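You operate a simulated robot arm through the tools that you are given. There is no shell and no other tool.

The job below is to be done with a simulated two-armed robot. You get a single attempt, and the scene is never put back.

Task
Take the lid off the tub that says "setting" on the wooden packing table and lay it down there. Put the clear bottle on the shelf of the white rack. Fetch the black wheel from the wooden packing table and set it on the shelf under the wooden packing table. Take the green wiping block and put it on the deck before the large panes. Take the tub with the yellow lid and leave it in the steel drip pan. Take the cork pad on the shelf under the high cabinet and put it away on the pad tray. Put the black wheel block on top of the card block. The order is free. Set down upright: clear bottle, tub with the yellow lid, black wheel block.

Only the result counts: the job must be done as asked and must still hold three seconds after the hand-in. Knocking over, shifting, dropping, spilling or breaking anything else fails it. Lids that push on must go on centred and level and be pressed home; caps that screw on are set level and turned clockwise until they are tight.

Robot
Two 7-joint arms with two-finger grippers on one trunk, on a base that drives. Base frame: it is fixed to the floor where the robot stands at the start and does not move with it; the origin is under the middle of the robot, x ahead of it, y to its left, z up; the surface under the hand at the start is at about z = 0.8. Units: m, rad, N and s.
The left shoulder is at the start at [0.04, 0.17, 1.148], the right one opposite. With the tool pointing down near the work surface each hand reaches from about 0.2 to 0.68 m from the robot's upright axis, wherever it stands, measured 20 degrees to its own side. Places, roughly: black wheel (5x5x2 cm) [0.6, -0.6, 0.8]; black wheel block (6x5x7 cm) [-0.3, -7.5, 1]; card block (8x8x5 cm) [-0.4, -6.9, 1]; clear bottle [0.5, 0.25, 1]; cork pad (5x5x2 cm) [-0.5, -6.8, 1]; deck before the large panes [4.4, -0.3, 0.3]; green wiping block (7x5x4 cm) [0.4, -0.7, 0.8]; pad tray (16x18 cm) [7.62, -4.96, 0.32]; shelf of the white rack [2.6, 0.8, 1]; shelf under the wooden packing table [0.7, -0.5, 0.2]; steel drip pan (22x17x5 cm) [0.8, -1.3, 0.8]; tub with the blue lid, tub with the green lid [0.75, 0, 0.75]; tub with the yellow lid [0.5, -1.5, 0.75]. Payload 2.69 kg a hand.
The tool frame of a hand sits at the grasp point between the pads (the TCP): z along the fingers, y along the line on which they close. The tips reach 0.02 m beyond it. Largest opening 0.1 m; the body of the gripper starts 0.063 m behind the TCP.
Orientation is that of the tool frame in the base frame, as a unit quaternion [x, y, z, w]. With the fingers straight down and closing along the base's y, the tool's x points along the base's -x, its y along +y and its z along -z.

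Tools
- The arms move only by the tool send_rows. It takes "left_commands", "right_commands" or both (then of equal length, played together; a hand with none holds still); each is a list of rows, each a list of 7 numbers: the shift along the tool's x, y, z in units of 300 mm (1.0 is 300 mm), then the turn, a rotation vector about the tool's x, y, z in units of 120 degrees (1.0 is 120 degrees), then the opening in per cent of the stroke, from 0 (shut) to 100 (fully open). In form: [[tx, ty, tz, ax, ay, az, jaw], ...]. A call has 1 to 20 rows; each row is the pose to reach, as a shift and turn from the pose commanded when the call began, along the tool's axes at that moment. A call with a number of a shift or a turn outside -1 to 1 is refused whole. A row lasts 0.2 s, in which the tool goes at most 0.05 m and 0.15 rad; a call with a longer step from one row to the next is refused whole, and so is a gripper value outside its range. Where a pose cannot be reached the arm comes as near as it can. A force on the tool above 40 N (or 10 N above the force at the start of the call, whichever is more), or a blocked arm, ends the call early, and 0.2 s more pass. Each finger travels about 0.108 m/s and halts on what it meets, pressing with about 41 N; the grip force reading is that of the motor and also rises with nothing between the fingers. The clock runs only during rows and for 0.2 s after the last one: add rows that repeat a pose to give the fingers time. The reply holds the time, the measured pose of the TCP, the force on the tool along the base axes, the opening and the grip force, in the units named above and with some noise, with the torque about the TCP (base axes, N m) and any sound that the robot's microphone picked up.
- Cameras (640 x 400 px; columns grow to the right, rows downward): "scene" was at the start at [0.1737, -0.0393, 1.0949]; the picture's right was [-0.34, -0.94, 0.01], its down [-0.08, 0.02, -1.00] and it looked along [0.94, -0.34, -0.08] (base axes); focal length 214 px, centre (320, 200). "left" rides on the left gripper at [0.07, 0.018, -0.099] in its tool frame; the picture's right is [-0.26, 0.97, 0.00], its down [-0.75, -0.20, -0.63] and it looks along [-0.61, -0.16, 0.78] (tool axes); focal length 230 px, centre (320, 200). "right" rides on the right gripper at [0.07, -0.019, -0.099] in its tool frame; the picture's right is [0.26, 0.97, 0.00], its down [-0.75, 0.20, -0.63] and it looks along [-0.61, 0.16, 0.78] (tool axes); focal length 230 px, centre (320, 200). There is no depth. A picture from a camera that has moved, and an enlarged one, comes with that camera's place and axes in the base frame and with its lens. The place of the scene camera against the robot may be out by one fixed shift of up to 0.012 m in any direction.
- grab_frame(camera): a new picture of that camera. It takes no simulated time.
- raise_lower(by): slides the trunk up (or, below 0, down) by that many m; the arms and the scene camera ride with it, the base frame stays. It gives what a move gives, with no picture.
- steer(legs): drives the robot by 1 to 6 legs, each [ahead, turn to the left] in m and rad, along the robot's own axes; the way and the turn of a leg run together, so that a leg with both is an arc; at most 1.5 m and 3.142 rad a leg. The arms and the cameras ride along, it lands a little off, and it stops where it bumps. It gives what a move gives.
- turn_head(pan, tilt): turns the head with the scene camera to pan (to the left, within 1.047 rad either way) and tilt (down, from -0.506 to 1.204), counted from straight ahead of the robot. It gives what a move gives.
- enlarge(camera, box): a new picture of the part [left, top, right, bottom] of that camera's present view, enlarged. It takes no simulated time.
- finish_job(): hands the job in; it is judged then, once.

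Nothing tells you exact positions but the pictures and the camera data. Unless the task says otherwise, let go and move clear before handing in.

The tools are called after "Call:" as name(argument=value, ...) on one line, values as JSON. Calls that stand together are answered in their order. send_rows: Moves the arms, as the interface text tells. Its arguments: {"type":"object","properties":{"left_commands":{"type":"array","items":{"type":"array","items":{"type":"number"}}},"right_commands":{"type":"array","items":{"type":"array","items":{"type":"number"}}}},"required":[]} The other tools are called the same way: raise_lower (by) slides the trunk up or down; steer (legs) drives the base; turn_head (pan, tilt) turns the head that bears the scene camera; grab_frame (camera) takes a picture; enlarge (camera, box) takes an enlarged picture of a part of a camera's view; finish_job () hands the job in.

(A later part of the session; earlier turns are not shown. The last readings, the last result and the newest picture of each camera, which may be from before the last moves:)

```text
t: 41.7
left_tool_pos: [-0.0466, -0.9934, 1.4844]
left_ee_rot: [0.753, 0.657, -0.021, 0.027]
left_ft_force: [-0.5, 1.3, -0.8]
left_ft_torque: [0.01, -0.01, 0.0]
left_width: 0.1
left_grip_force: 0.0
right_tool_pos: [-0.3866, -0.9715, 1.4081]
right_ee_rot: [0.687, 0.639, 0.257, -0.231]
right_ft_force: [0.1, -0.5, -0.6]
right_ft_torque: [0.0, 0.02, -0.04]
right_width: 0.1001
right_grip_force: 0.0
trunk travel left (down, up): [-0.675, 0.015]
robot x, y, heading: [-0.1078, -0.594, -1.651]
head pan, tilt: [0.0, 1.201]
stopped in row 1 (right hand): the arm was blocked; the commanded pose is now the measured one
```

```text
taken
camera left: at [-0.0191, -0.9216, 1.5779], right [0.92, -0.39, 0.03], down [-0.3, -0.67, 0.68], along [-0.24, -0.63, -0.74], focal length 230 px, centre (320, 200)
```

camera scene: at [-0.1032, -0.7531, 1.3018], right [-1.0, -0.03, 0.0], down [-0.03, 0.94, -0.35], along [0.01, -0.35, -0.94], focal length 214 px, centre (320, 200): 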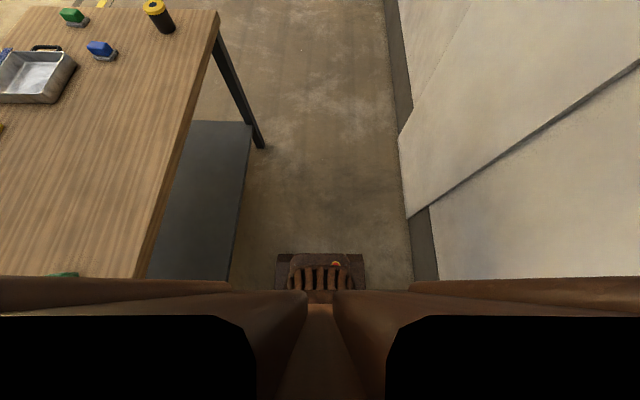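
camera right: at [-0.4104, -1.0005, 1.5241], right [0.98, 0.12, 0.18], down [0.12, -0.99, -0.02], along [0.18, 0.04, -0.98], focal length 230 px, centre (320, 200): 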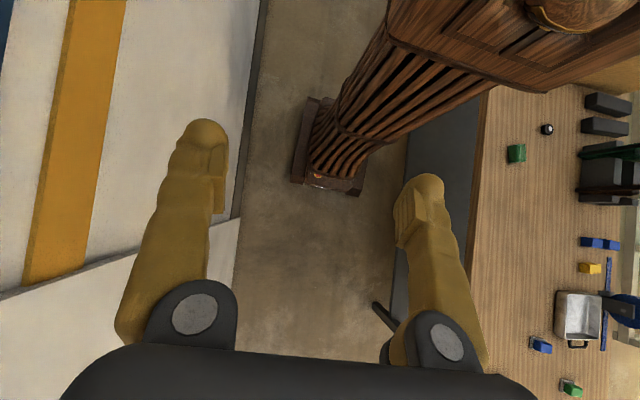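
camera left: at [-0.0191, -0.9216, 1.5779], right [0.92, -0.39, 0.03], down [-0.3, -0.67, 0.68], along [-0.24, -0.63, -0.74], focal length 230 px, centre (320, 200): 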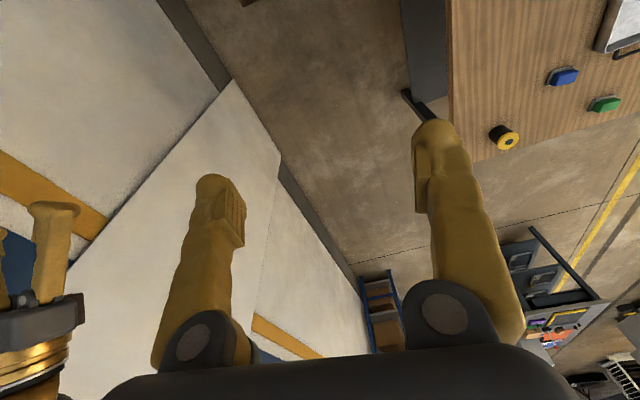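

The right arm itself reports being blocked (likely its elbow on the wall). I'll un-pitch the right hand and back up slightly toward the table side.

Call:
send_rows(right_commands=[[0, 0.05, 0, 0, -0.06, 0, 100], [0, 0.1, 0, 0, -0.12, 0, 100], [0, 0.15, 0, 0, -0.18, 0, 100], [0, 0.2, 0, 0, -0.24, 0, 100], [0, 0.2, 0, 0, -0.3, 0, 100], [0, 0.2, 0, 0, -0.35, 0, 100]])

Call:
grab_frame(camera="right")

```text
t: 43.1
left_tool_pos: [-0.0459, -0.9925, 1.4848]
left_ee_rot: [0.755, 0.655, -0.022, 0.027]
left_ft_force: [0.5, -0.3, 0.1]
left_ft_torque: [-0.02, 0.01, 0.04]
left_width: 0.1
left_grip_force: 0.1
right_tool_pos: [-0.3257, -0.975, 1.4092]
right_ee_rot: [0.734, 0.679, -0.008, 0.015]
right_ft_force: [0.4, 0.4, 0.0]
right_ft_torque: [-0.03, 0.02, 0.0]
right_width: 0.0999
right_grip_force: 0.1
trunk travel left (down, up): [-0.675, 0.015]
robot x, y, heading: [-0.1065, -0.5958, -1.655]
head pan, tilt: [0.0, 1.201]
```

```text
taken
camera right: at [-0.3413, -0.8998, 1.5057], right [0.98, 0.18, 0.0], down [0.14, -0.74, 0.65], along [0.12, -0.64, -0.76], focal length 230 px, centre (320, 200)
```

right: 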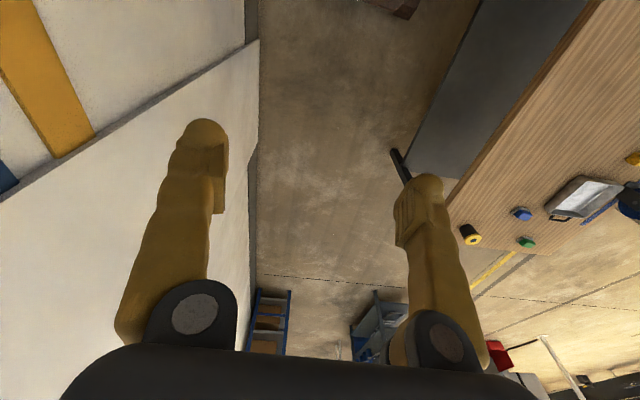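

Freed. Now I'll retry rotating the left hand to view the right arm.

Call:
send_rows(left_commands=[[0, 0, 0, 0, 0, 0.07, 100], [0, 0, 0, 0, 0, 0.14, 100], [0, 0, 0, 0, 0, 0.21, 100], [0, 0, 0, 0, 0, 0.28, 100], [0, 0, 0, 0, 0, 0.35, 100], [0, 0, 0, 0, 0, 0.42, 100], [0, 0, 0, 0, 0, 0.49, 100], [0, 0, 0, 0, 0, 0.56, 100], [0, 0, 0, 0, 0, 0.63, 100], [0, 0, 0, 0, 0, 0.7, 100], [0, 0, 0, 0, 0, 0.77, 100], [0, 0, 0, 0, 0, 0.84, 100], [0, 0, 0, 0, 0, 0.91, 100], [0, 0, 0, 0, 0, 0.98, 100]])

Call:
grab_frame(camera="left")

```text
t: 46.1
left_tool_pos: [-0.0474, -0.9933, 1.4834]
left_ee_rot: [0.951, -0.306, 0.012, 0.033]
left_ft_force: [0.0, 0.1, 1.1]
left_ft_torque: [-0.01, 0.01, 0.01]
left_width: 0.0998
left_grip_force: 0.1
right_tool_pos: [-0.327, -0.9752, 1.4074]
right_ee_rot: [0.733, 0.68, -0.007, 0.014]
right_ft_force: [0.3, -0.1, 0.0]
right_ft_torque: [0.01, 0.01, -0.01]
right_width: 0.1001
right_grip_force: 0.1
trunk travel left (down, up): [-0.675, 0.015]
robot x, y, heading: [-0.1095, -0.5954, -1.65]
head pan, tilt: [0.0, 1.201]
```

```text
taken
camera left: at [-0.0015, -1.0426, 1.5862], right [-0.77, -0.63, 0.04], down [-0.49, 0.64, 0.59], along [-0.4, 0.43, -0.81], focal length 230 px, centre (320, 200)
```

left: 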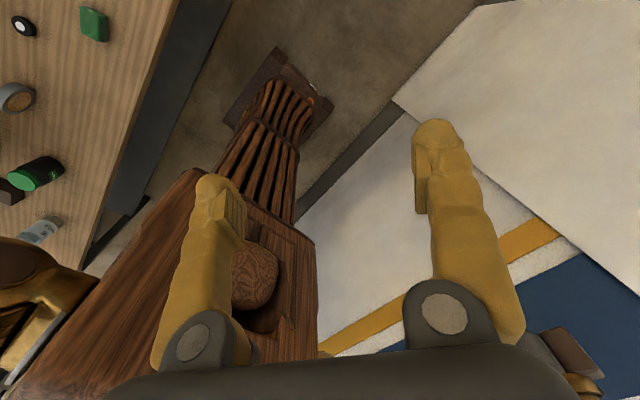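

I'll pitch the left hand up some to look more level at the right arm.

Call:
send_rows(left_commands=[[0, 0, 0, 0, -0.07, 0, 100], [0, 0, 0, 0, -0.14, 0, 100], [0, 0, 0, 0, -0.21, 0, 100], [0, 0, 0, 0, -0.28, 0, 100], [0, 0, 0, 0, -0.35, 0, 100], [0, 0, 0, 0, -0.35, 0, 100]])

Call:
grab_frame(camera="left")

```text
t: 47.5
left_tool_pos: [-0.0482, -0.994, 1.4849]
left_ee_rot: [0.892, -0.296, -0.331, -0.079]
left_ft_force: [0.5, -0.1, -0.5]
left_ft_torque: [-0.01, -0.02, -0.02]
left_width: 0.1001
left_grip_force: 0.0
right_tool_pos: [-0.328, -0.975, 1.4075]
right_ee_rot: [0.733, 0.68, -0.007, 0.014]
right_ft_force: [-0.5, 0.1, 0.0]
right_ft_torque: [-0.02, 0.0, -0.03]
right_width: 0.0998
right_grip_force: 0.0
trunk travel left (down, up): [-0.675, 0.015]
robot x, y, heading: [-0.1022, -0.5946, -1.653]
head pan, tilt: [0.0, 1.201]
```

```text
taken
camera left: at [0.0375, -1.0753, 1.5165], right [-0.72, -0.66, 0.22], down [0.01, 0.31, 0.95], along [-0.7, 0.68, -0.22], focal length 230 px, centre (320, 200)
```

left: 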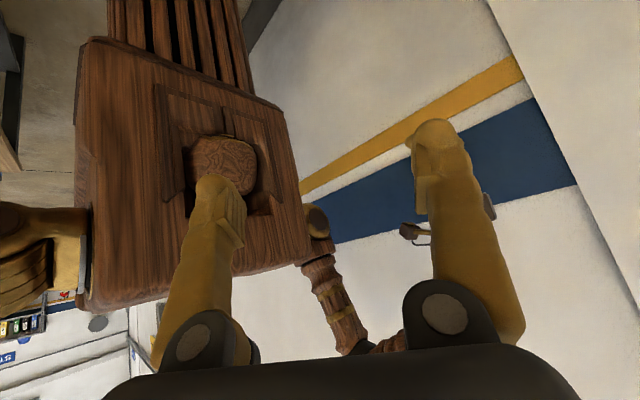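

The elbows point upward (about z≈1.76 with the trunk raised), so maybe something overhead or on the wall at that height is touched. I'll look up with the head.

Call:
turn_head(pan=0.0, tilt=-0.5)

Call:
grab_frame(camera="scene")

Call:
turn_head(pan=0.8, tilt=-0.5)

Call:
grab_frame(camera="scene")

Call:
turn_head(pan=-0.8, tilt=-0.5)

Call:
grab_frame(camera="scene")

```text
t: 49.2
left_tool_pos: [-0.0467, -0.9937, 1.485]
left_ee_rot: [0.892, -0.298, -0.331, -0.08]
left_ft_force: [-0.2, -0.6, 0.4]
left_ft_torque: [-0.03, -0.03, 0.01]
left_width: 0.1
left_grip_force: 0.1
right_tool_pos: [-0.3262, -0.9753, 1.4101]
right_ee_rot: [0.733, 0.68, -0.006, 0.013]
right_ft_force: [-0.3, -0.7, 0.6]
right_ft_torque: [0.03, 0.02, 0.0]
right_width: 0.0998
right_grip_force: 0.0
trunk travel left (down, up): [-0.675, 0.015]
robot x, y, heading: [-0.1042, -0.5992, -1.658]
head pan, tilt: [0.0, -0.499]
```

```text
taken
camera scene: at [-0.12, -0.7659, 1.4414], right [-1.0, 0.08, 0.0], down [-0.04, -0.46, -0.89], along [-0.07, -0.88, 0.46], focal length 214 px, centre (320, 200)
```

scene: 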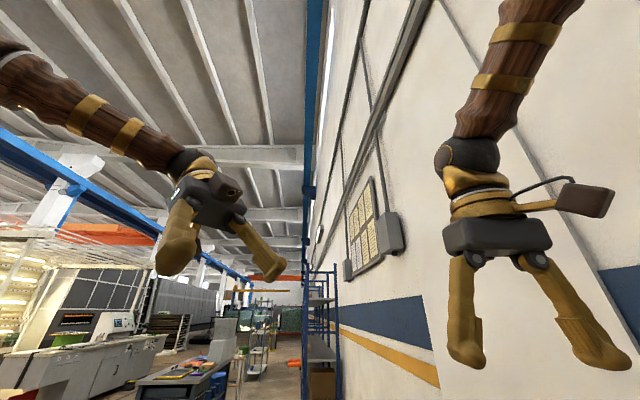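

```text
t: 50.4
left_tool_pos: [-0.0465, -0.9943, 1.4848]
left_ee_rot: [0.892, -0.297, -0.331, -0.079]
left_ft_force: [0.5, -0.2, 0.5]
left_ft_torque: [-0.02, 0.0, 0.0]
left_width: 0.0999
left_grip_force: 0.0
right_tool_pos: [-0.328, -0.9737, 1.4079]
right_ee_rot: [0.734, 0.679, -0.007, 0.013]
right_ft_force: [-0.3, 1.0, -0.4]
right_ft_torque: [0.01, 0.02, -0.01]
right_width: 0.1
right_grip_force: 0.0
trunk travel left (down, up): [-0.675, 0.015]
robot x, y, heading: [-0.1034, -0.5983, -1.653]
head pan, tilt: [0.799, -0.499]
```

```text
taken
camera scene: at [-0.0705, -0.7496, 1.4418], right [-0.75, -0.66, -0.01], down [0.32, -0.35, -0.88], along [0.58, -0.67, 0.47], focal length 214 px, centre (320, 200)
```

scene: 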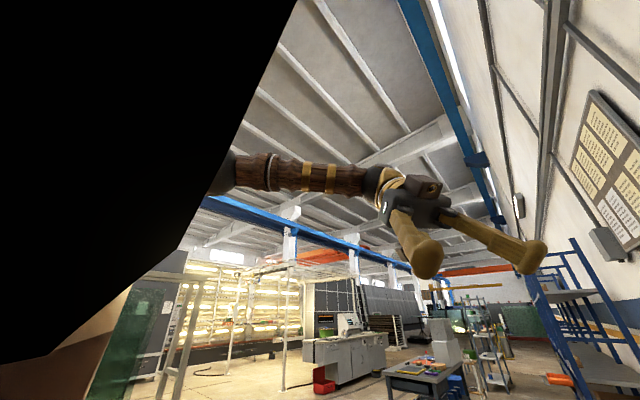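

```text
t: 52.0
left_tool_pos: [-0.047, -0.9938, 1.4849]
left_ee_rot: [0.892, -0.297, -0.33, -0.079]
left_ft_force: [-0.5, -0.2, -0.1]
left_ft_torque: [0.01, 0.0, 0.0]
left_width: 0.0999
left_grip_force: 0.1
right_tool_pos: [-0.3281, -0.9748, 1.4085]
right_ee_rot: [0.733, 0.68, -0.006, 0.013]
right_ft_force: [-0.7, 0.1, -0.5]
right_ft_torque: [-0.02, 0.02, 0.0]
right_width: 0.0997
right_grip_force: 0.1
trunk travel left (down, up): [-0.675, 0.015]
robot x, y, heading: [-0.1068, -0.5953, -1.656]
head pan, tilt: [-0.799, -0.499]
```

```text
taken
camera scene: at [-0.1662, -0.7417, 1.4418], right [-0.64, 0.77, 0.01], down [-0.37, -0.29, -0.88], along [-0.68, -0.57, 0.47], focal length 214 px, centre (320, 200)
```

scene: 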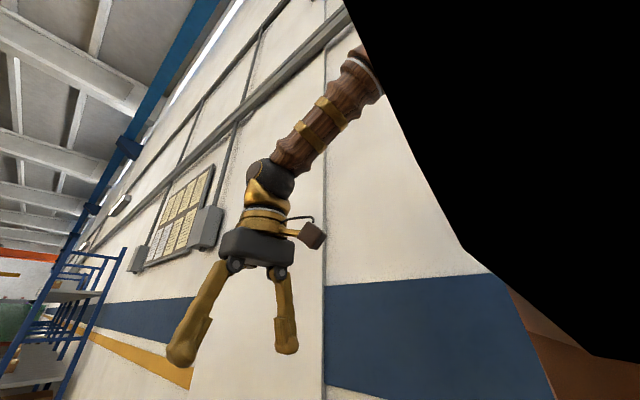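

Nothing overhead is evident. I'll restore the left hand's orientation partly and try the left turn again to see at which heading it stops.

Call:
send_rows(left_commands=[[0, 0, 0, 0, 0.07, 0, 100], [0, 0, 0, 0, 0.14, 0, 100], [0, 0, 0, 0, 0.21, 0, 100], [0, 0, 0, 0, 0.28, 0, 100], [0, 0, 0, 0, 0.35, 0, 100], [0, 0, 0, 0, 0.35, 0, 100]])

Call:
send_rows(left_commands=[[0, 0, 0, 0, 0, -0.07, 100], [0, 0, 0, 0, 0, -0.14, 100], [0, 0, 0, 0, 0, -0.21, 100], [0, 0, 0, 0, 0, -0.28, 100], [0, 0, 0, 0, 0, -0.35, 100], [0, 0, 0, 0, 0, -0.42, 100], [0, 0, 0, 0, 0, -0.49, 100], [0, 0, 0, 0, 0, -0.56, 100], [0, 0, 0, 0, 0, -0.63, 100], [0, 0, 0, 0, 0, -0.7, 100], [0, 0, 0, 0, 0, -0.77, 100], [0, 0, 0, 0, 0, -0.84, 100], [0, 0, 0, 0, 0, -0.91, 100], [0, 0, 0, 0, 0, -0.98, 100]])

Call:
steer(legs=[[0, 0.2]])

```text
t: 53.4
left_tool_pos: [-0.0464, -0.9951, 1.4837]
left_ee_rot: [0.952, -0.304, 0.012, 0.033]
left_ft_force: [0.0, 0.0, 0.6]
left_ft_torque: [0.0, 0.0, 0.01]
left_width: 0.0999
left_grip_force: 0.1
right_tool_pos: [-0.3268, -0.9762, 1.4086]
right_ee_rot: [0.734, 0.679, -0.007, 0.013]
right_ft_force: [0.6, -0.2, 0.0]
right_ft_torque: [0.03, 0.01, -0.01]
right_width: 0.1
right_grip_force: 0.2
trunk travel left (down, up): [-0.675, 0.015]
robot x, y, heading: [-0.1063, -0.5979, -1.655]
head pan, tilt: [-0.799, -0.499]
```

```text
t: 56.4
left_tool_pos: [-0.0474, -0.9948, 1.4715]
left_ee_rot: [0.754, 0.657, -0.009, 0.014]
left_ft_force: [-0.5, 0.3, 0.6]
left_ft_torque: [-0.01, 0.03, -0.02]
left_width: 0.1
left_grip_force: 0.1
right_tool_pos: [-0.3277, -0.9757, 1.4076]
right_ee_rot: [0.734, 0.679, -0.007, 0.014]
right_ft_force: [-0.7, -0.3, -0.1]
right_ft_torque: [0.01, 0.05, 0.03]
right_width: 0.1
right_grip_force: 0.1
trunk travel left (down, up): [-0.675, 0.015]
robot x, y, heading: [-0.1045, -0.5948, -1.653]
head pan, tilt: [-0.799, -0.499]
```

```text
t: 57.6
left_tool_pos: [0.0295, -0.9762, 1.4717]
left_ee_rot: [0.686, 0.728, -0.007, 0.015]
left_ft_force: [-0.7, -0.6, 0.2]
left_ft_torque: [0.0, 0.03, -0.01]
left_width: 0.0998
left_grip_force: 0.1
right_tool_pos: [-0.2472, -1.0117, 1.4089]
right_ee_rot: [0.663, 0.749, -0.005, 0.013]
right_ft_force: [-0.4, -0.3, -0.8]
right_ft_torque: [0.02, 0.03, 0.01]
right_width: 0.1
right_grip_force: 0.1
trunk travel left (down, up): [-0.675, 0.015]
robot x, y, heading: [-0.1055, -0.5996, -1.454]
head pan, tilt: [-0.799, -0.499]
```

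This time the turn worked. I'll continue turning in smaller legs.

Call:
steer(legs=[[0, 0.2], [0, 0.2], [0, 0.2]])

```text
t: 58.5
left_tool_pos: [0.0431, -0.8975, 1.4477]
left_ee_rot: [0.665, 0.747, 0.02, -0.017]
left_ft_force: [0.8, -0.5, -0.4]
left_ft_torque: [-0.01, 0.03, -0.03]
left_width: 0.1
left_grip_force: 0.2
right_tool_pos: [-0.2328, -0.9449, 1.3804]
right_ee_rot: [0.637, 0.77, 0.027, -0.024]
right_ft_force: [0.5, 0.4, -0.6]
right_ft_torque: [-0.01, 0.05, 0.0]
right_width: 0.0997
right_grip_force: 0.2
trunk travel left (down, up): [-0.675, 0.015]
robot x, y, heading: [-0.1042, -0.5933, -1.394]
head pan, tilt: [-0.799, -0.499]
stopped in leg 1: the robot was blocked; the commanded pose is now the measured one
```

Blocked again after a little. Let me take pictures at this pose from all cameras to find the contact.

Call:
turn_head(pan=0.4, tilt=1.0)

Call:
grab_frame(camera="scene")

Call:
grab_frame(camera="left")

Call:
turn_head(pan=0.9, tilt=0.0)

Call:
grab_frame(camera="scene")

```text
t: 60.0
left_tool_pos: [0.0411, -0.8991, 1.4477]
left_ee_rot: [0.664, 0.748, 0.02, -0.016]
left_ft_force: [0.3, 0.5, -0.8]
left_ft_torque: [0.0, -0.05, 0.0]
left_width: 0.1001
left_grip_force: 0.0
right_tool_pos: [-0.2346, -0.946, 1.3809]
right_ee_rot: [0.637, 0.77, 0.027, -0.022]
right_ft_force: [-1.1, -1.3, 1.5]
right_ft_torque: [0.04, -0.02, 0.03]
right_width: 0.0999
right_grip_force: 0.0
trunk travel left (down, up): [-0.675, 0.015]
robot x, y, heading: [-0.1067, -0.5956, -1.397]
head pan, tilt: [0.4, 1.0]
```

```text
taken
camera scene: at [-0.0526, -0.7538, 1.3143], right [-0.84, -0.55, -0.01], down [-0.46, 0.71, -0.53], along [0.29, -0.44, -0.85], focal length 214 px, centre (320, 200)
```

scene: 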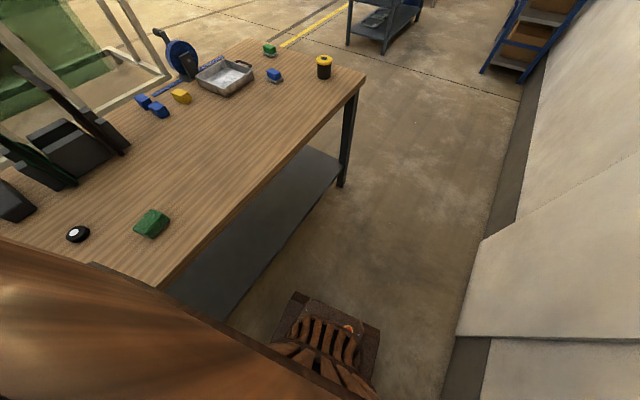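

```text
taken
camera left: at [0.0516, -0.8333, 1.5502], right [0.99, -0.14, -0.01], down [-0.11, -0.8, 0.59], along [-0.09, -0.58, -0.81], focal length 230 px, centre (320, 200)
```

left: 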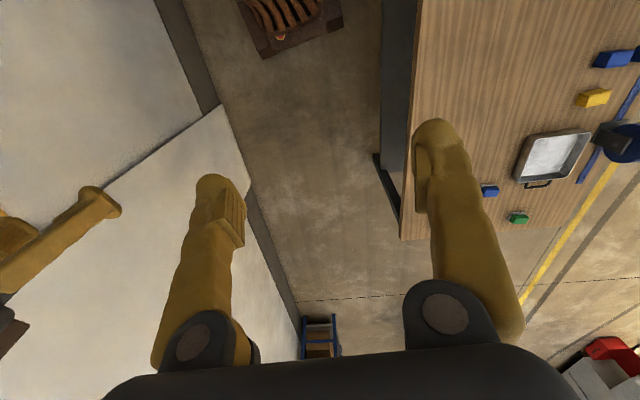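

```text
t: 61.3
left_tool_pos: [0.0403, -0.8993, 1.4485]
left_ee_rot: [0.664, 0.748, 0.02, -0.016]
left_ft_force: [0.6, -0.1, -0.4]
left_ft_torque: [-0.01, 0.03, 0.01]
left_width: 0.0997
left_grip_force: 0.0
right_tool_pos: [-0.2347, -0.9471, 1.3812]
right_ee_rot: [0.636, 0.771, 0.027, -0.023]
right_ft_force: [-0.2, 0.1, -0.9]
right_ft_torque: [-0.02, 0.02, 0.0]
right_width: 0.1
right_grip_force: 0.0
trunk travel left (down, up): [-0.675, 0.015]
robot x, y, heading: [-0.1084, -0.5939, -1.39]
head pan, tilt: [0.901, 0.0]
```

```text
taken
camera scene: at [-0.0114, -0.7395, 1.4015], right [-0.47, -0.88, -0.01], down [0.0, 0.02, -1.0], along [0.88, -0.47, -0.01], focal length 214 px, centre (320, 200)
```

scene: 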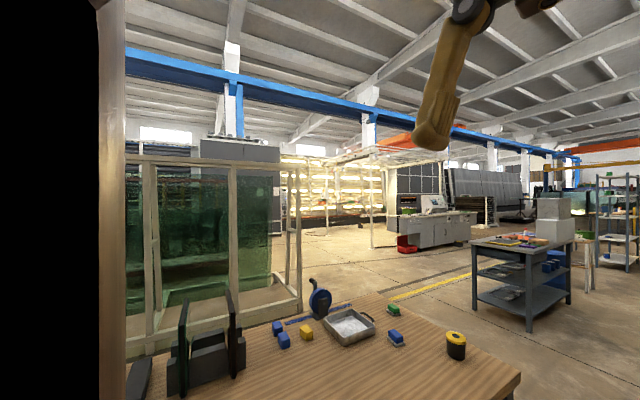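

No obstacle is near, so it may be a self-contact from the tucked arm pose. I'll return the hands to the starting layout in which turning worked, then turn.

Call:
send_rows(left_commands=[[-0.07, -0.07, 0, 0, -0.006, 0, 100], [-0.14, -0.14, 0, 0, -0.012, 0, 100], [-0.21, -0.21, 0, 0, -0.018, 0, 100], [-0.28, -0.28, 0, 0, -0.024, 0, 100], [-0.35, -0.33, 0, 0, -0.024, -0.02, 100], [-0.35, -0.33, 0, 0, -0.024, -0.02, 100]], right_commands=[[-0.07, -0.11, 0, 0, -0.006, 0, 100], [-0.14, -0.22, 0, 0, -0.012, 0, 100], [-0.21, -0.33, 0, 0, -0.018, 0, 100], [-0.28, -0.44, 0, 0, -0.024, 0, 100], [-0.35, -0.55, 0, 0, -0.033, 0, 100], [-0.35, -0.55, 0, 0, -0.033, 0, 100]])

Call:
turn_head(pan=0.0, tilt=0.6)

Call:
steer(legs=[[0, 0.4]])

```text
t: 62.7
left_tool_pos: [-0.0456, -1.0142, 1.468]
left_ee_rot: [0.648, 0.761, -0.019, 0.032]
left_ft_force: [-0.1, 0.0, -0.3]
left_ft_torque: [-0.04, 0.0, -0.05]
left_width: 0.1
left_grip_force: 0.0
right_tool_pos: [-0.3747, -1.0834, 1.4025]
right_ee_rot: [0.637, 0.77, -0.02, 0.034]
right_ft_force: [-0.3, -0.5, 0.2]
right_ft_torque: [-0.05, 0.0, -0.01]
right_width: 0.1
right_grip_force: 0.3
trunk travel left (down, up): [-0.675, 0.015]
robot x, y, heading: [-0.1074, -0.5972, -1.396]
head pan, tilt: [0.901, 0.0]
```

```text
t: 63.9
left_tool_pos: [-0.045, -1.0155, 1.4685]
left_ee_rot: [0.648, 0.761, -0.02, 0.029]
left_ft_force: [0.2, 0.2, 0.7]
left_ft_torque: [-0.04, 0.01, 0.02]
left_width: 0.1001
left_grip_force: 0.0
right_tool_pos: [-0.3745, -1.0855, 1.4029]
right_ee_rot: [0.637, 0.77, -0.018, 0.034]
right_ft_force: [0.4, -0.1, -0.2]
right_ft_torque: [0.0, 0.01, 0.02]
right_width: 0.1001
right_grip_force: 0.1
trunk travel left (down, up): [-0.675, 0.015]
robot x, y, heading: [-0.1075, -0.5943, -1.397]
head pan, tilt: [0.0, 0.6]
```

```text
t: 64.8
left_tool_pos: [-0.0406, -0.9684, 1.48]
left_ee_rot: [0.633, 0.772, -0.027, 0.042]
left_ft_force: [0.1, -0.2, -1.0]
left_ft_torque: [-0.01, 0.02, 0.01]
left_width: 0.0999
left_grip_force: 0.0
right_tool_pos: [-0.365, -1.0475, 1.3846]
right_ee_rot: [0.622, 0.783, 0.003, 0.015]
right_ft_force: [0.8, -0.2, -0.2]
right_ft_torque: [0.0, 0.01, 0.04]
right_width: 0.1001
right_grip_force: 0.1
trunk travel left (down, up): [-0.675, 0.015]
robot x, y, heading: [-0.1028, -0.5929, -1.35]
head pan, tilt: [0.0, 0.6]
stopped in leg 1: the robot was blocked; the commanded pose is now the measured one
```

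I'll test whether short single legs work better.

Call:
steer(legs=[[0, 0.2]])

```text
t: 65.6
left_tool_pos: [-0.0297, -0.9205, 1.4736]
left_ee_rot: [0.615, 0.788, -0.018, 0.029]
left_ft_force: [0.2, -0.1, -0.7]
left_ft_torque: [0.01, 0.06, 0.0]
left_width: 0.1003
left_grip_force: 0.1
right_tool_pos: [-0.3449, -1.0162, 1.3783]
right_ee_rot: [0.596, 0.802, 0.021, 0.017]
right_ft_force: [0.1, -0.5, 0.3]
right_ft_torque: [-0.04, 0.04, 0.03]
right_width: 0.1
right_grip_force: 0.0
trunk travel left (down, up): [-0.675, 0.015]
robot x, y, heading: [-0.1067, -0.5974, -1.306]
head pan, tilt: [0.0, 0.6]
stopped in leg 1: the robot was blocked; the commanded pose is now the measured one
```

Each attempt stalls after ~0.045 rad with both hands pushed back, so the folded arms may be in a bad pose. I'll stretch the arms to a lower, more forward pose and try again.

Call:
send_rows(left_commands=[[-0.07, 0.045, 0.09, 0, 0, 0, 100], [-0.14, 0.09, 0.18, 0, 0, 0, 100], [-0.21, 0.135, 0.27, 0, 0, 0, 100], [-0.28, 0.18, 0.36, 0, 0, 0, 100], [-0.35, 0.225, 0.45, 0, 0, 0, 100], [-0.42, 0.27, 0.54, 0, 0, 0, 100], [-0.49, 0.315, 0.63, 0, 0, 0, 100], [-0.56, 0.36, 0.72, 0, 0, 0, 100], [-0.56, 0.36, 0.72, 0, 0, 0, 100]], right_commands=[[-0.067, 0.037, 0.055, 0, 0, 0, 100], [-0.134, 0.074, 0.11, 0, 0, 0, 100], [-0.2, 0.11, 0.165, 0, 0, 0, 100], [-0.267, 0.148, 0.22, 0, 0, 0, 100], [-0.333, 0.185, 0.275, 0, 0, 0, 100], [-0.4, 0.222, 0.33, 0, 0, 0, 100], [-0.467, 0.26, 0.385, 0, 0, 0, 100], [-0.533, 0.3, 0.43, 0, 0, 0, 100], [-0.533, 0.3, 0.43, 0, 0, 0, 100]])

Call:
steer(legs=[[0, 0.2]])

```text
t: 67.6
left_tool_pos: [0.1179, -1.0799, 1.3008]
left_ee_rot: [0.614, 0.787, -0.037, 0.055]
left_ft_force: [-0.5, -0.8, 0.6]
left_ft_torque: [-0.04, -0.03, 0.02]
left_width: 0.1
left_grip_force: 0.0
right_tool_pos: [-0.2093, -1.1563, 1.3033]
right_ee_rot: [0.597, 0.8, -0.009, 0.059]
right_ft_force: [-0.7, 0.6, 0.0]
right_ft_torque: [-0.05, -0.02, 0.01]
right_width: 0.1
right_grip_force: 0.0
trunk travel left (down, up): [-0.675, 0.015]
robot x, y, heading: [-0.1073, -0.5966, -1.314]
head pan, tilt: [0.0, 0.6]
```

```text
t: 68.8
left_tool_pos: [0.2096, -1.0271, 1.3003]
left_ee_rot: [0.533, 0.843, -0.03, 0.058]
left_ft_force: [-0.3, 0.2, -0.1]
left_ft_torque: [-0.05, 0.0, 0.01]
left_width: 0.1
left_grip_force: 0.0
right_tool_pos: [-0.0939, -1.166, 1.3048]
right_ee_rot: [0.515, 0.855, -0.004, 0.058]
right_ft_force: [-0.2, -0.2, -0.4]
right_ft_torque: [-0.01, -0.01, -0.03]
right_width: 0.1001
right_grip_force: 0.1
trunk travel left (down, up): [-0.675, 0.015]
robot x, y, heading: [-0.1054, -0.5965, -1.114]
head pan, tilt: [0.0, 0.6]
```

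The stretched pose works. I'll continue turning to face the table.

Call:
steer(legs=[[0, 0.4]])

Call:
steer(legs=[[0, 0.7]])

```text
t: 70.4
left_tool_pos: [0.3392, -0.8561, 1.3085]
left_ee_rot: [0.353, 0.933, -0.02, 0.071]
left_ft_force: [0.2, 0.3, -0.6]
left_ft_torque: [0.01, 0.03, -0.01]
left_width: 0.1
left_grip_force: 0.0
right_tool_pos: [0.1134, -1.1039, 1.3113]
right_ee_rot: [0.333, 0.941, 0.006, 0.065]
right_ft_force: [-0.5, -0.2, -0.2]
right_ft_torque: [-0.01, -0.02, 0.01]
right_width: 0.0998
right_grip_force: 0.0
trunk travel left (down, up): [-0.675, 0.015]
robot x, y, heading: [-0.1038, -0.5993, -0.708]
head pan, tilt: [0.0, 0.6]
```

```text
t: 72.7
left_tool_pos: [0.3796, -0.5038, 1.3174]
left_ee_rot: [0.011, 0.997, 0.005, 0.081]
left_ft_force: [0.0, -0.6, -0.5]
left_ft_torque: [0.0, 0.02, -0.01]
left_width: 0.1
left_grip_force: 0.0
right_tool_pos: [0.3658, -0.8396, 1.3191]
right_ee_rot: [-0.012, 0.997, 0.028, 0.067]
right_ft_force: [-0.8, 0.2, 0.4]
right_ft_torque: [0.0, 0.0, -0.01]
right_width: 0.1001
right_grip_force: 0.0
trunk travel left (down, up): [-0.675, 0.015]
robot x, y, heading: [-0.1084, -0.6011, -0.006]
head pan, tilt: [0.0, 0.6]
```

Now I face the table at about (-0.105, -0.60). I'll look and then lower the trunk.

Call:
steer(legs=[[0.07, 0]])

Call:
raise_lower(by=-0.25)

Call:
turn_head(pan=0.0, tilt=0.8)

Call:
grab_frame(camera="scene")

Call:
grab_frame(camera="right")

Call:
grab_frame(camera="left")

```text
t: 73.7
left_tool_pos: [0.4074, -0.5043, 1.331]
left_ee_rot: [0.011, 0.995, 0.006, 0.097]
left_ft_force: [-0.4, 0.0, 0.4]
left_ft_torque: [0.0, -0.05, -0.01]
left_width: 0.0998
left_grip_force: 0.0
right_tool_pos: [0.3944, -0.8402, 1.3331]
right_ee_rot: [-0.013, 0.996, 0.028, 0.083]
right_ft_force: [-1.1, 0.1, 0.1]
right_ft_torque: [0.04, -0.02, 0.03]
right_width: 0.0998
right_grip_force: 0.1
trunk travel left (down, up): [-0.675, 0.015]
robot x, y, heading: [-0.04, -0.6031, -0.007]
head pan, tilt: [0.0, 0.6]
```

```text
t: 76.3
left_tool_pos: [0.4123, -0.5046, 1.0794]
left_ee_rot: [0.01, 0.995, 0.006, 0.095]
left_ft_force: [0.5, -0.7, -0.6]
left_ft_torque: [0.0, 0.05, -0.02]
left_width: 0.0997
left_grip_force: 0.0
right_tool_pos: [0.4009, -0.8393, 1.0823]
right_ee_rot: [-0.011, 0.996, 0.029, 0.081]
right_ft_force: [0.0, 0.3, -0.1]
right_ft_torque: [0.0, 0.03, 0.03]
right_width: 0.0998
right_grip_force: 0.0
trunk travel left (down, up): [-0.425, 0.265]
robot x, y, heading: [-0.0345, -0.6025, -0.003]
head pan, tilt: [0.0, 0.6]
```

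```text
t: 77.0
left_tool_pos: [0.41, -0.503, 1.0812]
left_ee_rot: [0.01, 0.995, 0.007, 0.097]
left_ft_force: [0.1, -0.1, 0.4]
left_ft_torque: [-0.04, 0.02, -0.02]
left_width: 0.0998
left_grip_force: 0.0
right_tool_pos: [0.397, -0.8391, 1.0828]
right_ee_rot: [-0.011, 0.996, 0.028, 0.081]
right_ft_force: [0.2, 0.1, 0.1]
right_ft_torque: [0.04, 0.01, 0.03]
right_width: 0.1001
right_grip_force: 0.0
trunk travel left (down, up): [-0.425, 0.265]
robot x, y, heading: [-0.0401, -0.6014, -0.003]
head pan, tilt: [0.0, 0.799]
```

```text
taken
camera scene: at [0.1295, -0.6134, 1.0792], right [-0.01, -1.0, 0.0], down [-0.73, 0.0, -0.69], along [0.69, 0.0, -0.73], focal length 214 px, centre (320, 200)
```

scene: 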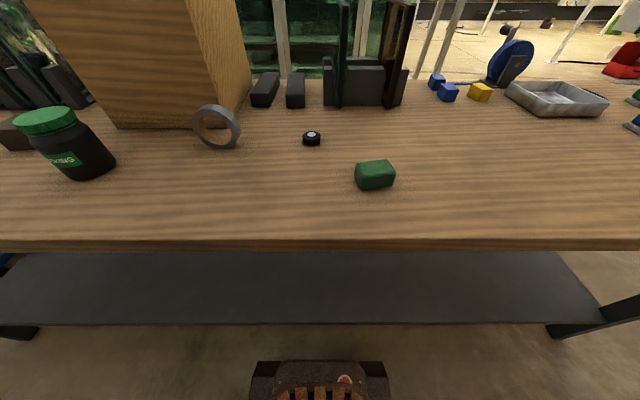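

```text
taken
camera right: at [0.3119, -0.8655, 1.1685], right [-0.28, 0.96, 0.01], down [0.63, 0.18, 0.75], along [0.72, 0.22, -0.66], focal length 230 px, centre (320, 200)
```

right: 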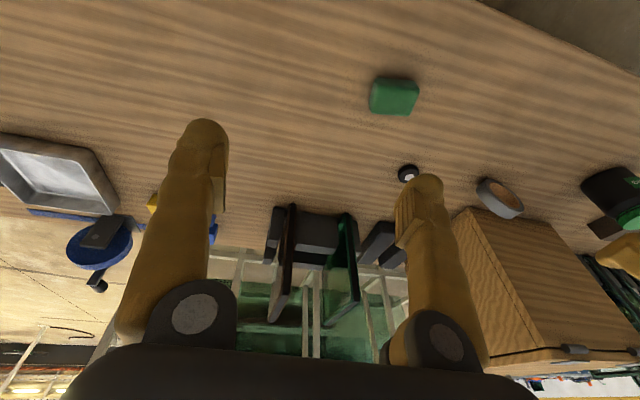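

```text
taken
camera left: at [0.3225, -0.4846, 1.1646], right [0.27, 0.96, 0.06], down [0.61, -0.22, 0.76], along [0.74, -0.17, -0.65], focal length 230 px, centre (320, 200)
```

left: 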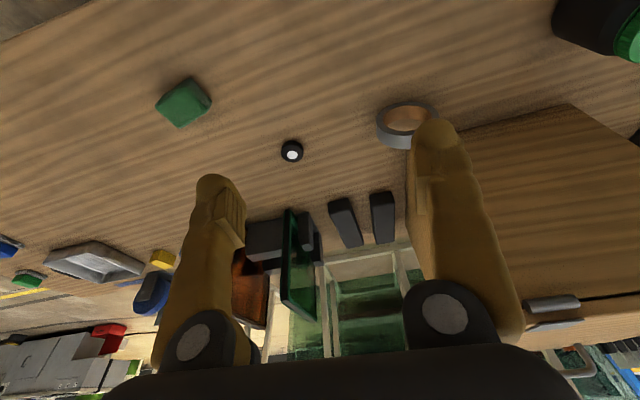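

Wheel is at about (0.573, -0.590), green block at about (0.433, -0.706). I'll level the hands and bring the right hand above the wheel, moving the left aside.

Call:
send_rows(left_commands=[[0, 0.05, -0.02, 0.001, 0.012, -0.001, 100], [0, 0.1, -0.04, 0.002, 0.024, -0.002, 100], [0, 0.15, -0.06, 0.003, 0.036, -0.003, 100], [0, 0.2, -0.08, 0.004, 0.048, -0.005, 100], [0, 0.25, -0.1, 0.005, 0.06, -0.006, 100], [0, 0.3, -0.1, 0.006, 0.072, -0.007, 100], [0, 0.33, -0.1, 0.007, 0.084, -0.008, 100], [0, 0.33, -0.1, 0.007, 0.0926, -0.0095, 100], [0, 0.33, -0.1, 0.007, 0.0926, -0.0095, 100], [0, 0.33, -0.1, 0.007, 0.0926, -0.0095, 100]], right_commands=[[-0.065, 0.099, 0.072, 0.0033, 0.0097, 0.0013, 100], [-0.13, 0.197, 0.145, 0.0067, 0.0194, 0.0026, 100], [-0.195, 0.296, 0.217, 0.01, 0.029, 0.004, 100], [-0.26, 0.395, 0.29, 0.0134, 0.0387, 0.0053, 100], [-0.326, 0.493, 0.362, 0.0167, 0.0484, 0.0066, 100], [-0.391, 0.592, 0.434, 0.02, 0.058, 0.0079, 100], [-0.456, 0.69, 0.507, 0.0234, 0.0677, 0.0092, 100], [-0.521, 0.789, 0.579, 0.0267, 0.0774, 0.0105, 100], [-0.521, 0.789, 0.579, 0.0267, 0.0774, 0.0105, 100], [-0.521, 0.789, 0.579, 0.0267, 0.0774, 0.0105, 100]])

Call:
grab_frame(camera="right")

```text
t: 78.8
left_tool_pos: [0.3854, -0.4065, 1.121]
left_ee_rot: [0.002, 1.0, 0.0, 0.014]
left_ft_force: [-0.7, -0.2, 0.5]
left_ft_torque: [0.03, -0.06, -0.01]
left_width: 0.1
left_grip_force: 0.1
right_tool_pos: [0.536, -0.6136, 0.9486]
right_ee_rot: [-0.001, 1.0, -0.015, -0.027]
right_ft_force: [-2.5, 0.7, -1.3]
right_ft_torque: [-0.08, -0.22, -0.02]
right_width: 0.0998
right_grip_force: 0.0
right hand out of reach, approached as far as the arm can: row 8
trunk travel left (down, up): [-0.425, 0.265]
robot x, y, heading: [-0.0383, -0.6052, -0.006]
head pan, tilt: [0.0, 0.799]
stopped in row 8 (right hand): the arm was blocked; the commanded pose is now the measured one
```

```text
taken
camera right: at [0.4706, -0.6305, 1.0512], right [-0.26, 0.97, -0.02], down [0.78, 0.22, 0.58], along [0.57, 0.14, -0.81], focal length 230 px, centre (320, 200)
```

right: 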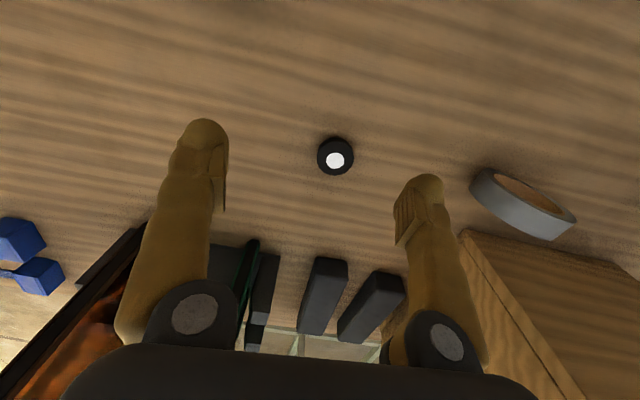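

Wheel is at the limit of reach; I'll drive ahead 6 cm.

Call:
steer(legs=[[0.06, 0]])

Call:
grab_frame(camera="right")

```text
t: 79.5
left_tool_pos: [0.3586, -0.4055, 1.134]
left_ee_rot: [0.001, 1.0, -0.001, 0.031]
left_ft_force: [-0.8, -0.1, 0.1]
left_ft_torque: [0.03, -0.04, 0.01]
left_width: 0.1001
left_grip_force: 0.0
right_tool_pos: [0.5206, -0.6281, 0.9583]
right_ee_rot: [0.015, 1.0, -0.013, -0.021]
right_ft_force: [0.4, 0.3, 0.1]
right_ft_torque: [-0.01, -0.09, 0.02]
right_width: 0.1001
right_grip_force: 0.0
trunk travel left (down, up): [-0.425, 0.265]
robot x, y, heading: [-0.0308, -0.6029, -0.003]
head pan, tilt: [0.0, 0.799]
stopped in leg 1: the robot was blocked; the commanded pose is now the measured one
```

```text
taken
camera right: at [0.4539, -0.6415, 1.0604], right [-0.23, 0.97, -0.01], down [0.78, 0.19, 0.59], along [0.58, 0.12, -0.81], focal length 230 px, centre (320, 200)
```

right: 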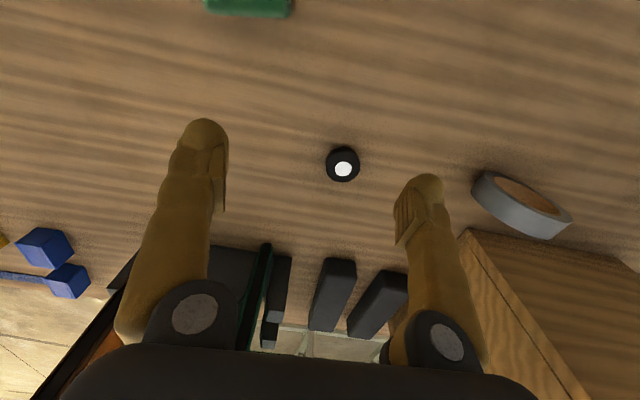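

I'll retry the short drive ahead.

Call:
steer(legs=[[0.05, 0]])

```text
t: 80.4
left_tool_pos: [0.4167, -0.4047, 1.1294]
left_ee_rot: [0.002, 1.0, -0.002, 0.026]
left_ft_force: [0.8, -0.1, -0.8]
left_ft_torque: [0.04, 0.06, 0.0]
left_width: 0.1001
left_grip_force: 0.0
right_tool_pos: [0.5787, -0.6255, 0.9584]
right_ee_rot: [0.013, 1.0, -0.011, -0.021]
right_ft_force: [1.4, 0.0, -1.5]
right_ft_torque: [0.02, 0.12, 0.0]
right_width: 0.1001
right_grip_force: 0.1
trunk travel left (down, up): [-0.425, 0.265]
robot x, y, heading: [0.0195, -0.6041, -0.005]
head pan, tilt: [0.0, 0.799]
```

Drove fine. Lower the trunk a bit so the hand works lower, then look.

Call:
raise_lower(by=-0.07)

Call:
send_rows(right_commands=[[0.005, 0.04, 0, -0.003, -0.006, -0.004, 100], [0.01, 0.08, 0, -0.007, -0.013, -0.008, 100], [0.015, 0.12, 0, -0.0105, -0.02, -0.0124, 100], [0.015, 0.12, 0, -0.0105, -0.02, -0.0124, 100]])

Call:
grab_frame(camera="right")

```text
t: 81.5
left_tool_pos: [0.3949, -0.4042, 1.0643]
left_ee_rot: [0.003, 0.999, -0.002, 0.034]
left_ft_force: [-0.4, 0.3, 0.7]
left_ft_torque: [0.01, -0.02, -0.02]
left_width: 0.1001
left_grip_force: 0.0
right_tool_pos: [0.564, -0.6307, 0.9005]
right_ee_rot: [0.021, 1.0, -0.006, -0.011]
right_ft_force: [-0.3, -0.6, 0.0]
right_ft_torque: [0.01, -0.05, -0.02]
right_width: 0.1001
right_grip_force: 0.0
trunk travel left (down, up): [-0.355, 0.335]
robot x, y, heading: [0.0192, -0.6013, -0.005]
head pan, tilt: [0.0, 0.799]
```

```text
t: 82.5
left_tool_pos: [0.395, -0.4048, 1.0655]
left_ee_rot: [0.002, 0.999, -0.001, 0.033]
left_ft_force: [-1.2, 0.0, -1.0]
left_ft_torque: [0.01, 0.0, 0.01]
left_width: 0.1001
left_grip_force: 0.0
right_tool_pos: [0.5701, -0.6082, 0.8992]
right_ee_rot: [0.026, 1.0, 0.012, 0.008]
right_ft_force: [-0.1, 0.9, -0.9]
right_ft_torque: [0.01, -0.01, 0.0]
right_width: 0.1
right_grip_force: 0.0
trunk travel left (down, up): [-0.355, 0.335]
robot x, y, heading: [0.0188, -0.6063, -0.004]
head pan, tilt: [0.0, 0.799]
```

```text
taken
camera right: at [0.4971, -0.6257, 0.9984], right [-0.21, 0.98, 0.02], down [0.75, 0.14, 0.64], along [0.63, 0.15, -0.77], focal length 230 px, centre (320, 200)
```

right: 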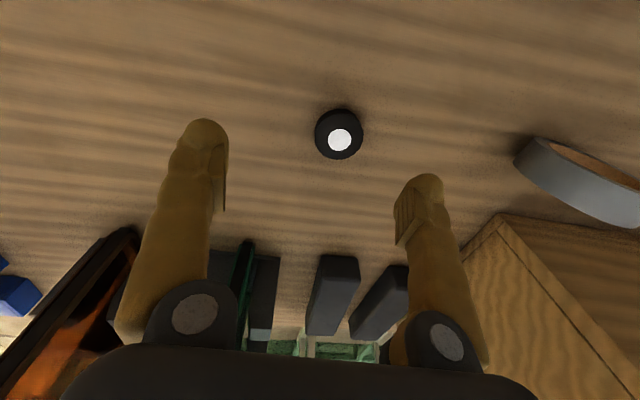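

Arm tracking is slightly off, so I iterate. The wheel is at (0.575, -0.589); moving closer.

Call:
send_rows(right_commands=[[-0.01, 0.04, 0.07, 0.005, 0.004, -0.012, 100], [-0.0167, 0.07, 0.133, 0.0115, 0.0076, -0.025, 100], [-0.0167, 0.07, 0.133, 0.0115, 0.0076, -0.025, 100], [-0.0167, 0.07, 0.133, 0.0115, 0.0076, -0.025, 100]])

Call:
grab_frame(camera="right")

```text
t: 83.5
left_tool_pos: [0.3945, -0.4058, 1.0646]
left_ee_rot: [0.001, 0.999, -0.003, 0.033]
left_ft_force: [-0.4, -0.7, 0.8]
left_ft_torque: [-0.04, -0.02, 0.0]
left_width: 0.0998
left_grip_force: 0.0
right_tool_pos: [0.5733, -0.5778, 0.86]
right_ee_rot: [-0.012, 1.0, -0.008, 0.003]
right_ft_force: [0.0, -0.3, 0.2]
right_ft_torque: [-0.01, 0.02, 0.03]
right_width: 0.1004
right_grip_force: 0.1
trunk travel left (down, up): [-0.355, 0.335]
robot x, y, heading: [0.0233, -0.6031, -0.012]
head pan, tilt: [0.0, 0.799]
```

```text
taken
camera right: at [0.5032, -0.5969, 0.9603], right [-0.28, 0.96, -0.02], down [0.74, 0.23, 0.63], along [0.61, 0.16, -0.78], focal length 230 px, centre (320, 200)
```

right: 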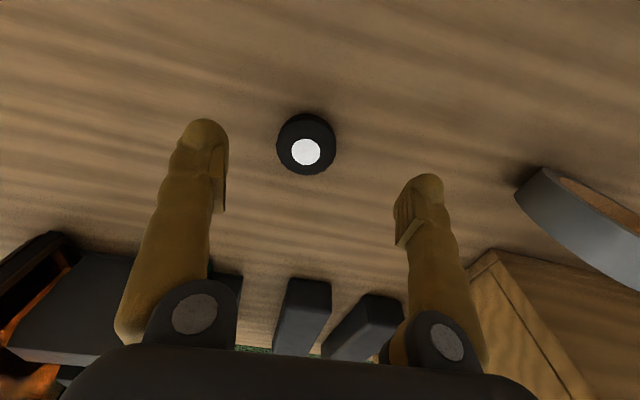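

Settling needs a bit more time per call. Descending to the wheel height with settle rows.

Call:
send_rows(right_commands=[[0, -0.02, 0.03, -0.003, 0.001, 0.005, 100], [-0.003, -0.037, 0.06, -0.0076, 0.003, 0.0115, 100], [-0.003, -0.037, 0.09, -0.0076, 0.003, 0.0115, 100], [-0.003, -0.037, 0.113, -0.0076, 0.003, 0.0115, 100], [-0.003, -0.037, 0.113, -0.0076, 0.003, 0.0115, 100], [-0.003, -0.037, 0.113, -0.0076, 0.003, 0.0115, 100], [-0.003, -0.037, 0.113, -0.0076, 0.003, 0.0115, 100]])

Call:
grab_frame(camera="right")

```text
t: 85.1
left_tool_pos: [0.3942, -0.4043, 1.0658]
left_ee_rot: [0.002, 0.999, -0.002, 0.034]
left_ft_force: [0.5, 0.5, -0.6]
left_ft_torque: [-0.01, 0.0, -0.01]
left_width: 0.0999
left_grip_force: 0.0
right_tool_pos: [0.5735, -0.5875, 0.8242]
right_ee_rot: [-0.002, 1.0, -0.004, -0.002]
right_ft_force: [-0.4, 0.1, 0.2]
right_ft_torque: [0.02, -0.03, -0.05]
right_width: 0.0999
right_grip_force: 0.1
trunk travel left (down, up): [-0.355, 0.335]
robot x, y, heading: [0.0215, -0.6044, -0.003]
head pan, tilt: [0.0, 0.799]
```

```text
taken
camera right: at [0.5027, -0.606, 0.9242], right [-0.26, 0.96, -0.01], down [0.75, 0.21, 0.63], along [0.6, 0.16, -0.78], focal length 230 px, centre (320, 200)
```

right: 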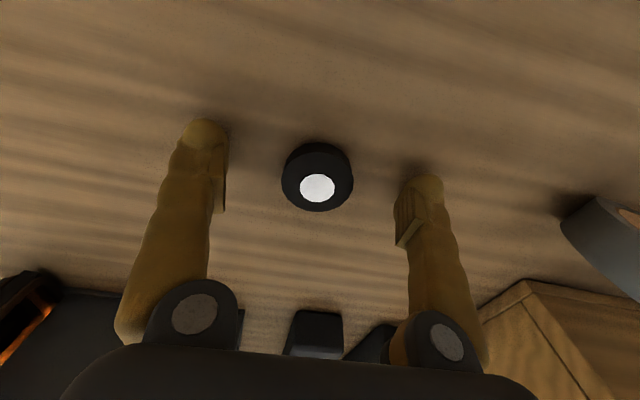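

The hand is centred on the wheel and low enough. Closing the gripper, then lifting.

Call:
send_rows(right_commands=[[0, 0, 0, 0, 0, 0, 60], [0, 0, 0, 0, 0, 0, 30], [0, 0, 0, 0, 0, 0, 0], [0, 0, 0, 0, 0, 0, 0], [0, 0, 0, 0, 0, 0, 0]])

Call:
send_rows(right_commands=[[0, 0, -0.1, 0, 0, 0, 0], [0, 0, -0.25, 0, 0, 0, 0], [0, 0, -0.4, 0, 0, 0, 0], [0, 0, -0.4, 0, 0, 0, 0], [0, 0, -0.4, 0, 0, 0, 0]])

Call:
grab_frame(camera="right")

```text
t: 86.3
left_tool_pos: [0.396, -0.4048, 1.0644]
left_ee_rot: [0.002, 0.999, -0.002, 0.034]
left_ft_force: [0.1, 0.7, 0.6]
left_ft_torque: [0.02, -0.01, 0.03]
left_width: 0.1002
left_grip_force: 0.0
right_tool_pos: [0.5733, -0.5875, 0.8247]
right_ee_rot: [-0.004, 1.0, -0.002, -0.002]
right_ft_force: [0.0, -0.2, 0.8]
right_ft_torque: [-0.02, 0.0, 0.0]
right_width: 0.0391
right_grip_force: 40.7
trunk travel left (down, up): [-0.355, 0.335]
robot x, y, heading: [0.0178, -0.6042, -0.002]
head pan, tilt: [0.0, 0.799]
```

```text
t: 87.5
left_tool_pos: [0.3946, -0.4059, 1.0646]
left_ee_rot: [0.002, 0.999, -0.002, 0.032]
left_ft_force: [0.5, 0.1, 0.4]
left_ft_torque: [0.01, 0.03, -0.03]
left_width: 0.1
left_grip_force: 0.0
right_tool_pos: [0.5764, -0.598, 0.9449]
right_ee_rot: [0.011, 1.0, 0.006, -0.01]
right_ft_force: [-0.1, 0.1, -0.9]
right_ft_torque: [-0.03, 0.0, 0.04]
right_width: 0.0392
right_grip_force: 41.0
trunk travel left (down, up): [-0.355, 0.335]
robot x, y, heading: [0.0235, -0.6093, -0.006]
head pan, tilt: [0.0, 0.799]
```

```text
taken
camera right: at [0.5083, -0.617, 1.0448], right [-0.24, 0.97, 0.02], down [0.77, 0.17, 0.62], along [0.6, 0.16, -0.79], focal length 230 px, centre (320, 200)
```

right: 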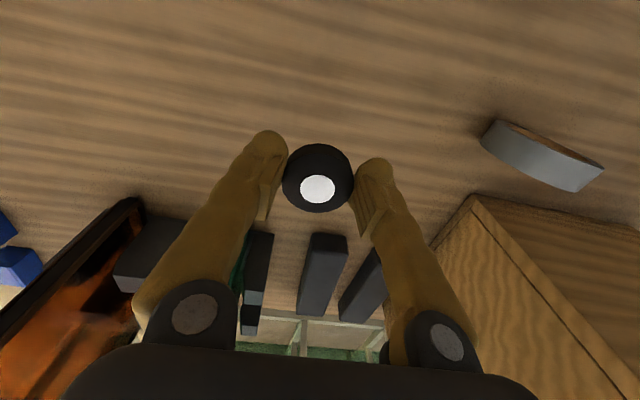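

Wheel is gripped. I'll retract the right hand toward the robot and to its own side, then back off.

Call:
send_rows(right_commands=[[0.05, -0.08, -0.03, 0, 0, 0, 0], [0.11, -0.16, -0.06, 0, 0, 0, 0], [0.17, -0.24, -0.09, 0, 0, 0, 0], [0.23, -0.32, -0.12, 0, 0, 0, 0], [0.3, -0.4, -0.15, 0, 0, 0, 0], [0.37, -0.48, -0.17, 0, 0, 0, 0], [0.44, -0.56, -0.17, 0, 0, 0, 0], [0.5, -0.63, -0.17, 0, 0, 0, 0], [0.5, -0.63, -0.17, 0, 0, 0, 0], [0.5, -0.63, -0.17, 0, 0, 0, 0]])

Call:
steer(legs=[[-0.2, 0]])

```text
t: 89.7
left_tool_pos: [0.3951, -0.4048, 1.0653]
left_ee_rot: [0.002, 0.999, -0.002, 0.033]
left_ft_force: [0.6, 0.6, -0.6]
left_ft_torque: [0.03, 0.03, 0.02]
left_width: 0.0998
left_grip_force: 0.1
right_tool_pos: [0.4211, -0.7721, 0.999]
right_ee_rot: [-0.014, 1.0, -0.006, -0.001]
right_ft_force: [0.6, -0.7, -0.3]
right_ft_torque: [0.04, -0.07, 0.02]
right_width: 0.0395
right_grip_force: 41.6
trunk travel left (down, up): [-0.355, 0.335]
robot x, y, heading: [0.0243, -0.6075, -0.006]
head pan, tilt: [0.0, 0.799]
```

```text
t: 91.2
left_tool_pos: [0.2013, -0.4029, 1.0656]
left_ee_rot: [-0.001, 0.999, -0.003, 0.034]
left_ft_force: [0.2, -0.2, 0.5]
left_ft_torque: [0.0, -0.05, -0.03]
left_width: 0.1
left_grip_force: 0.1
right_tool_pos: [0.2273, -0.7702, 0.9984]
right_ee_rot: [-0.015, 1.0, -0.006, 0.001]
right_ft_force: [-0.3, 0.8, 0.1]
right_ft_torque: [0.0, -0.05, 0.0]
right_width: 0.0392
right_grip_force: 40.9
trunk travel left (down, up): [-0.355, 0.335]
robot x, y, heading: [-0.1713, -0.6034, -0.002]
head pan, tilt: [0.0, 0.799]
```

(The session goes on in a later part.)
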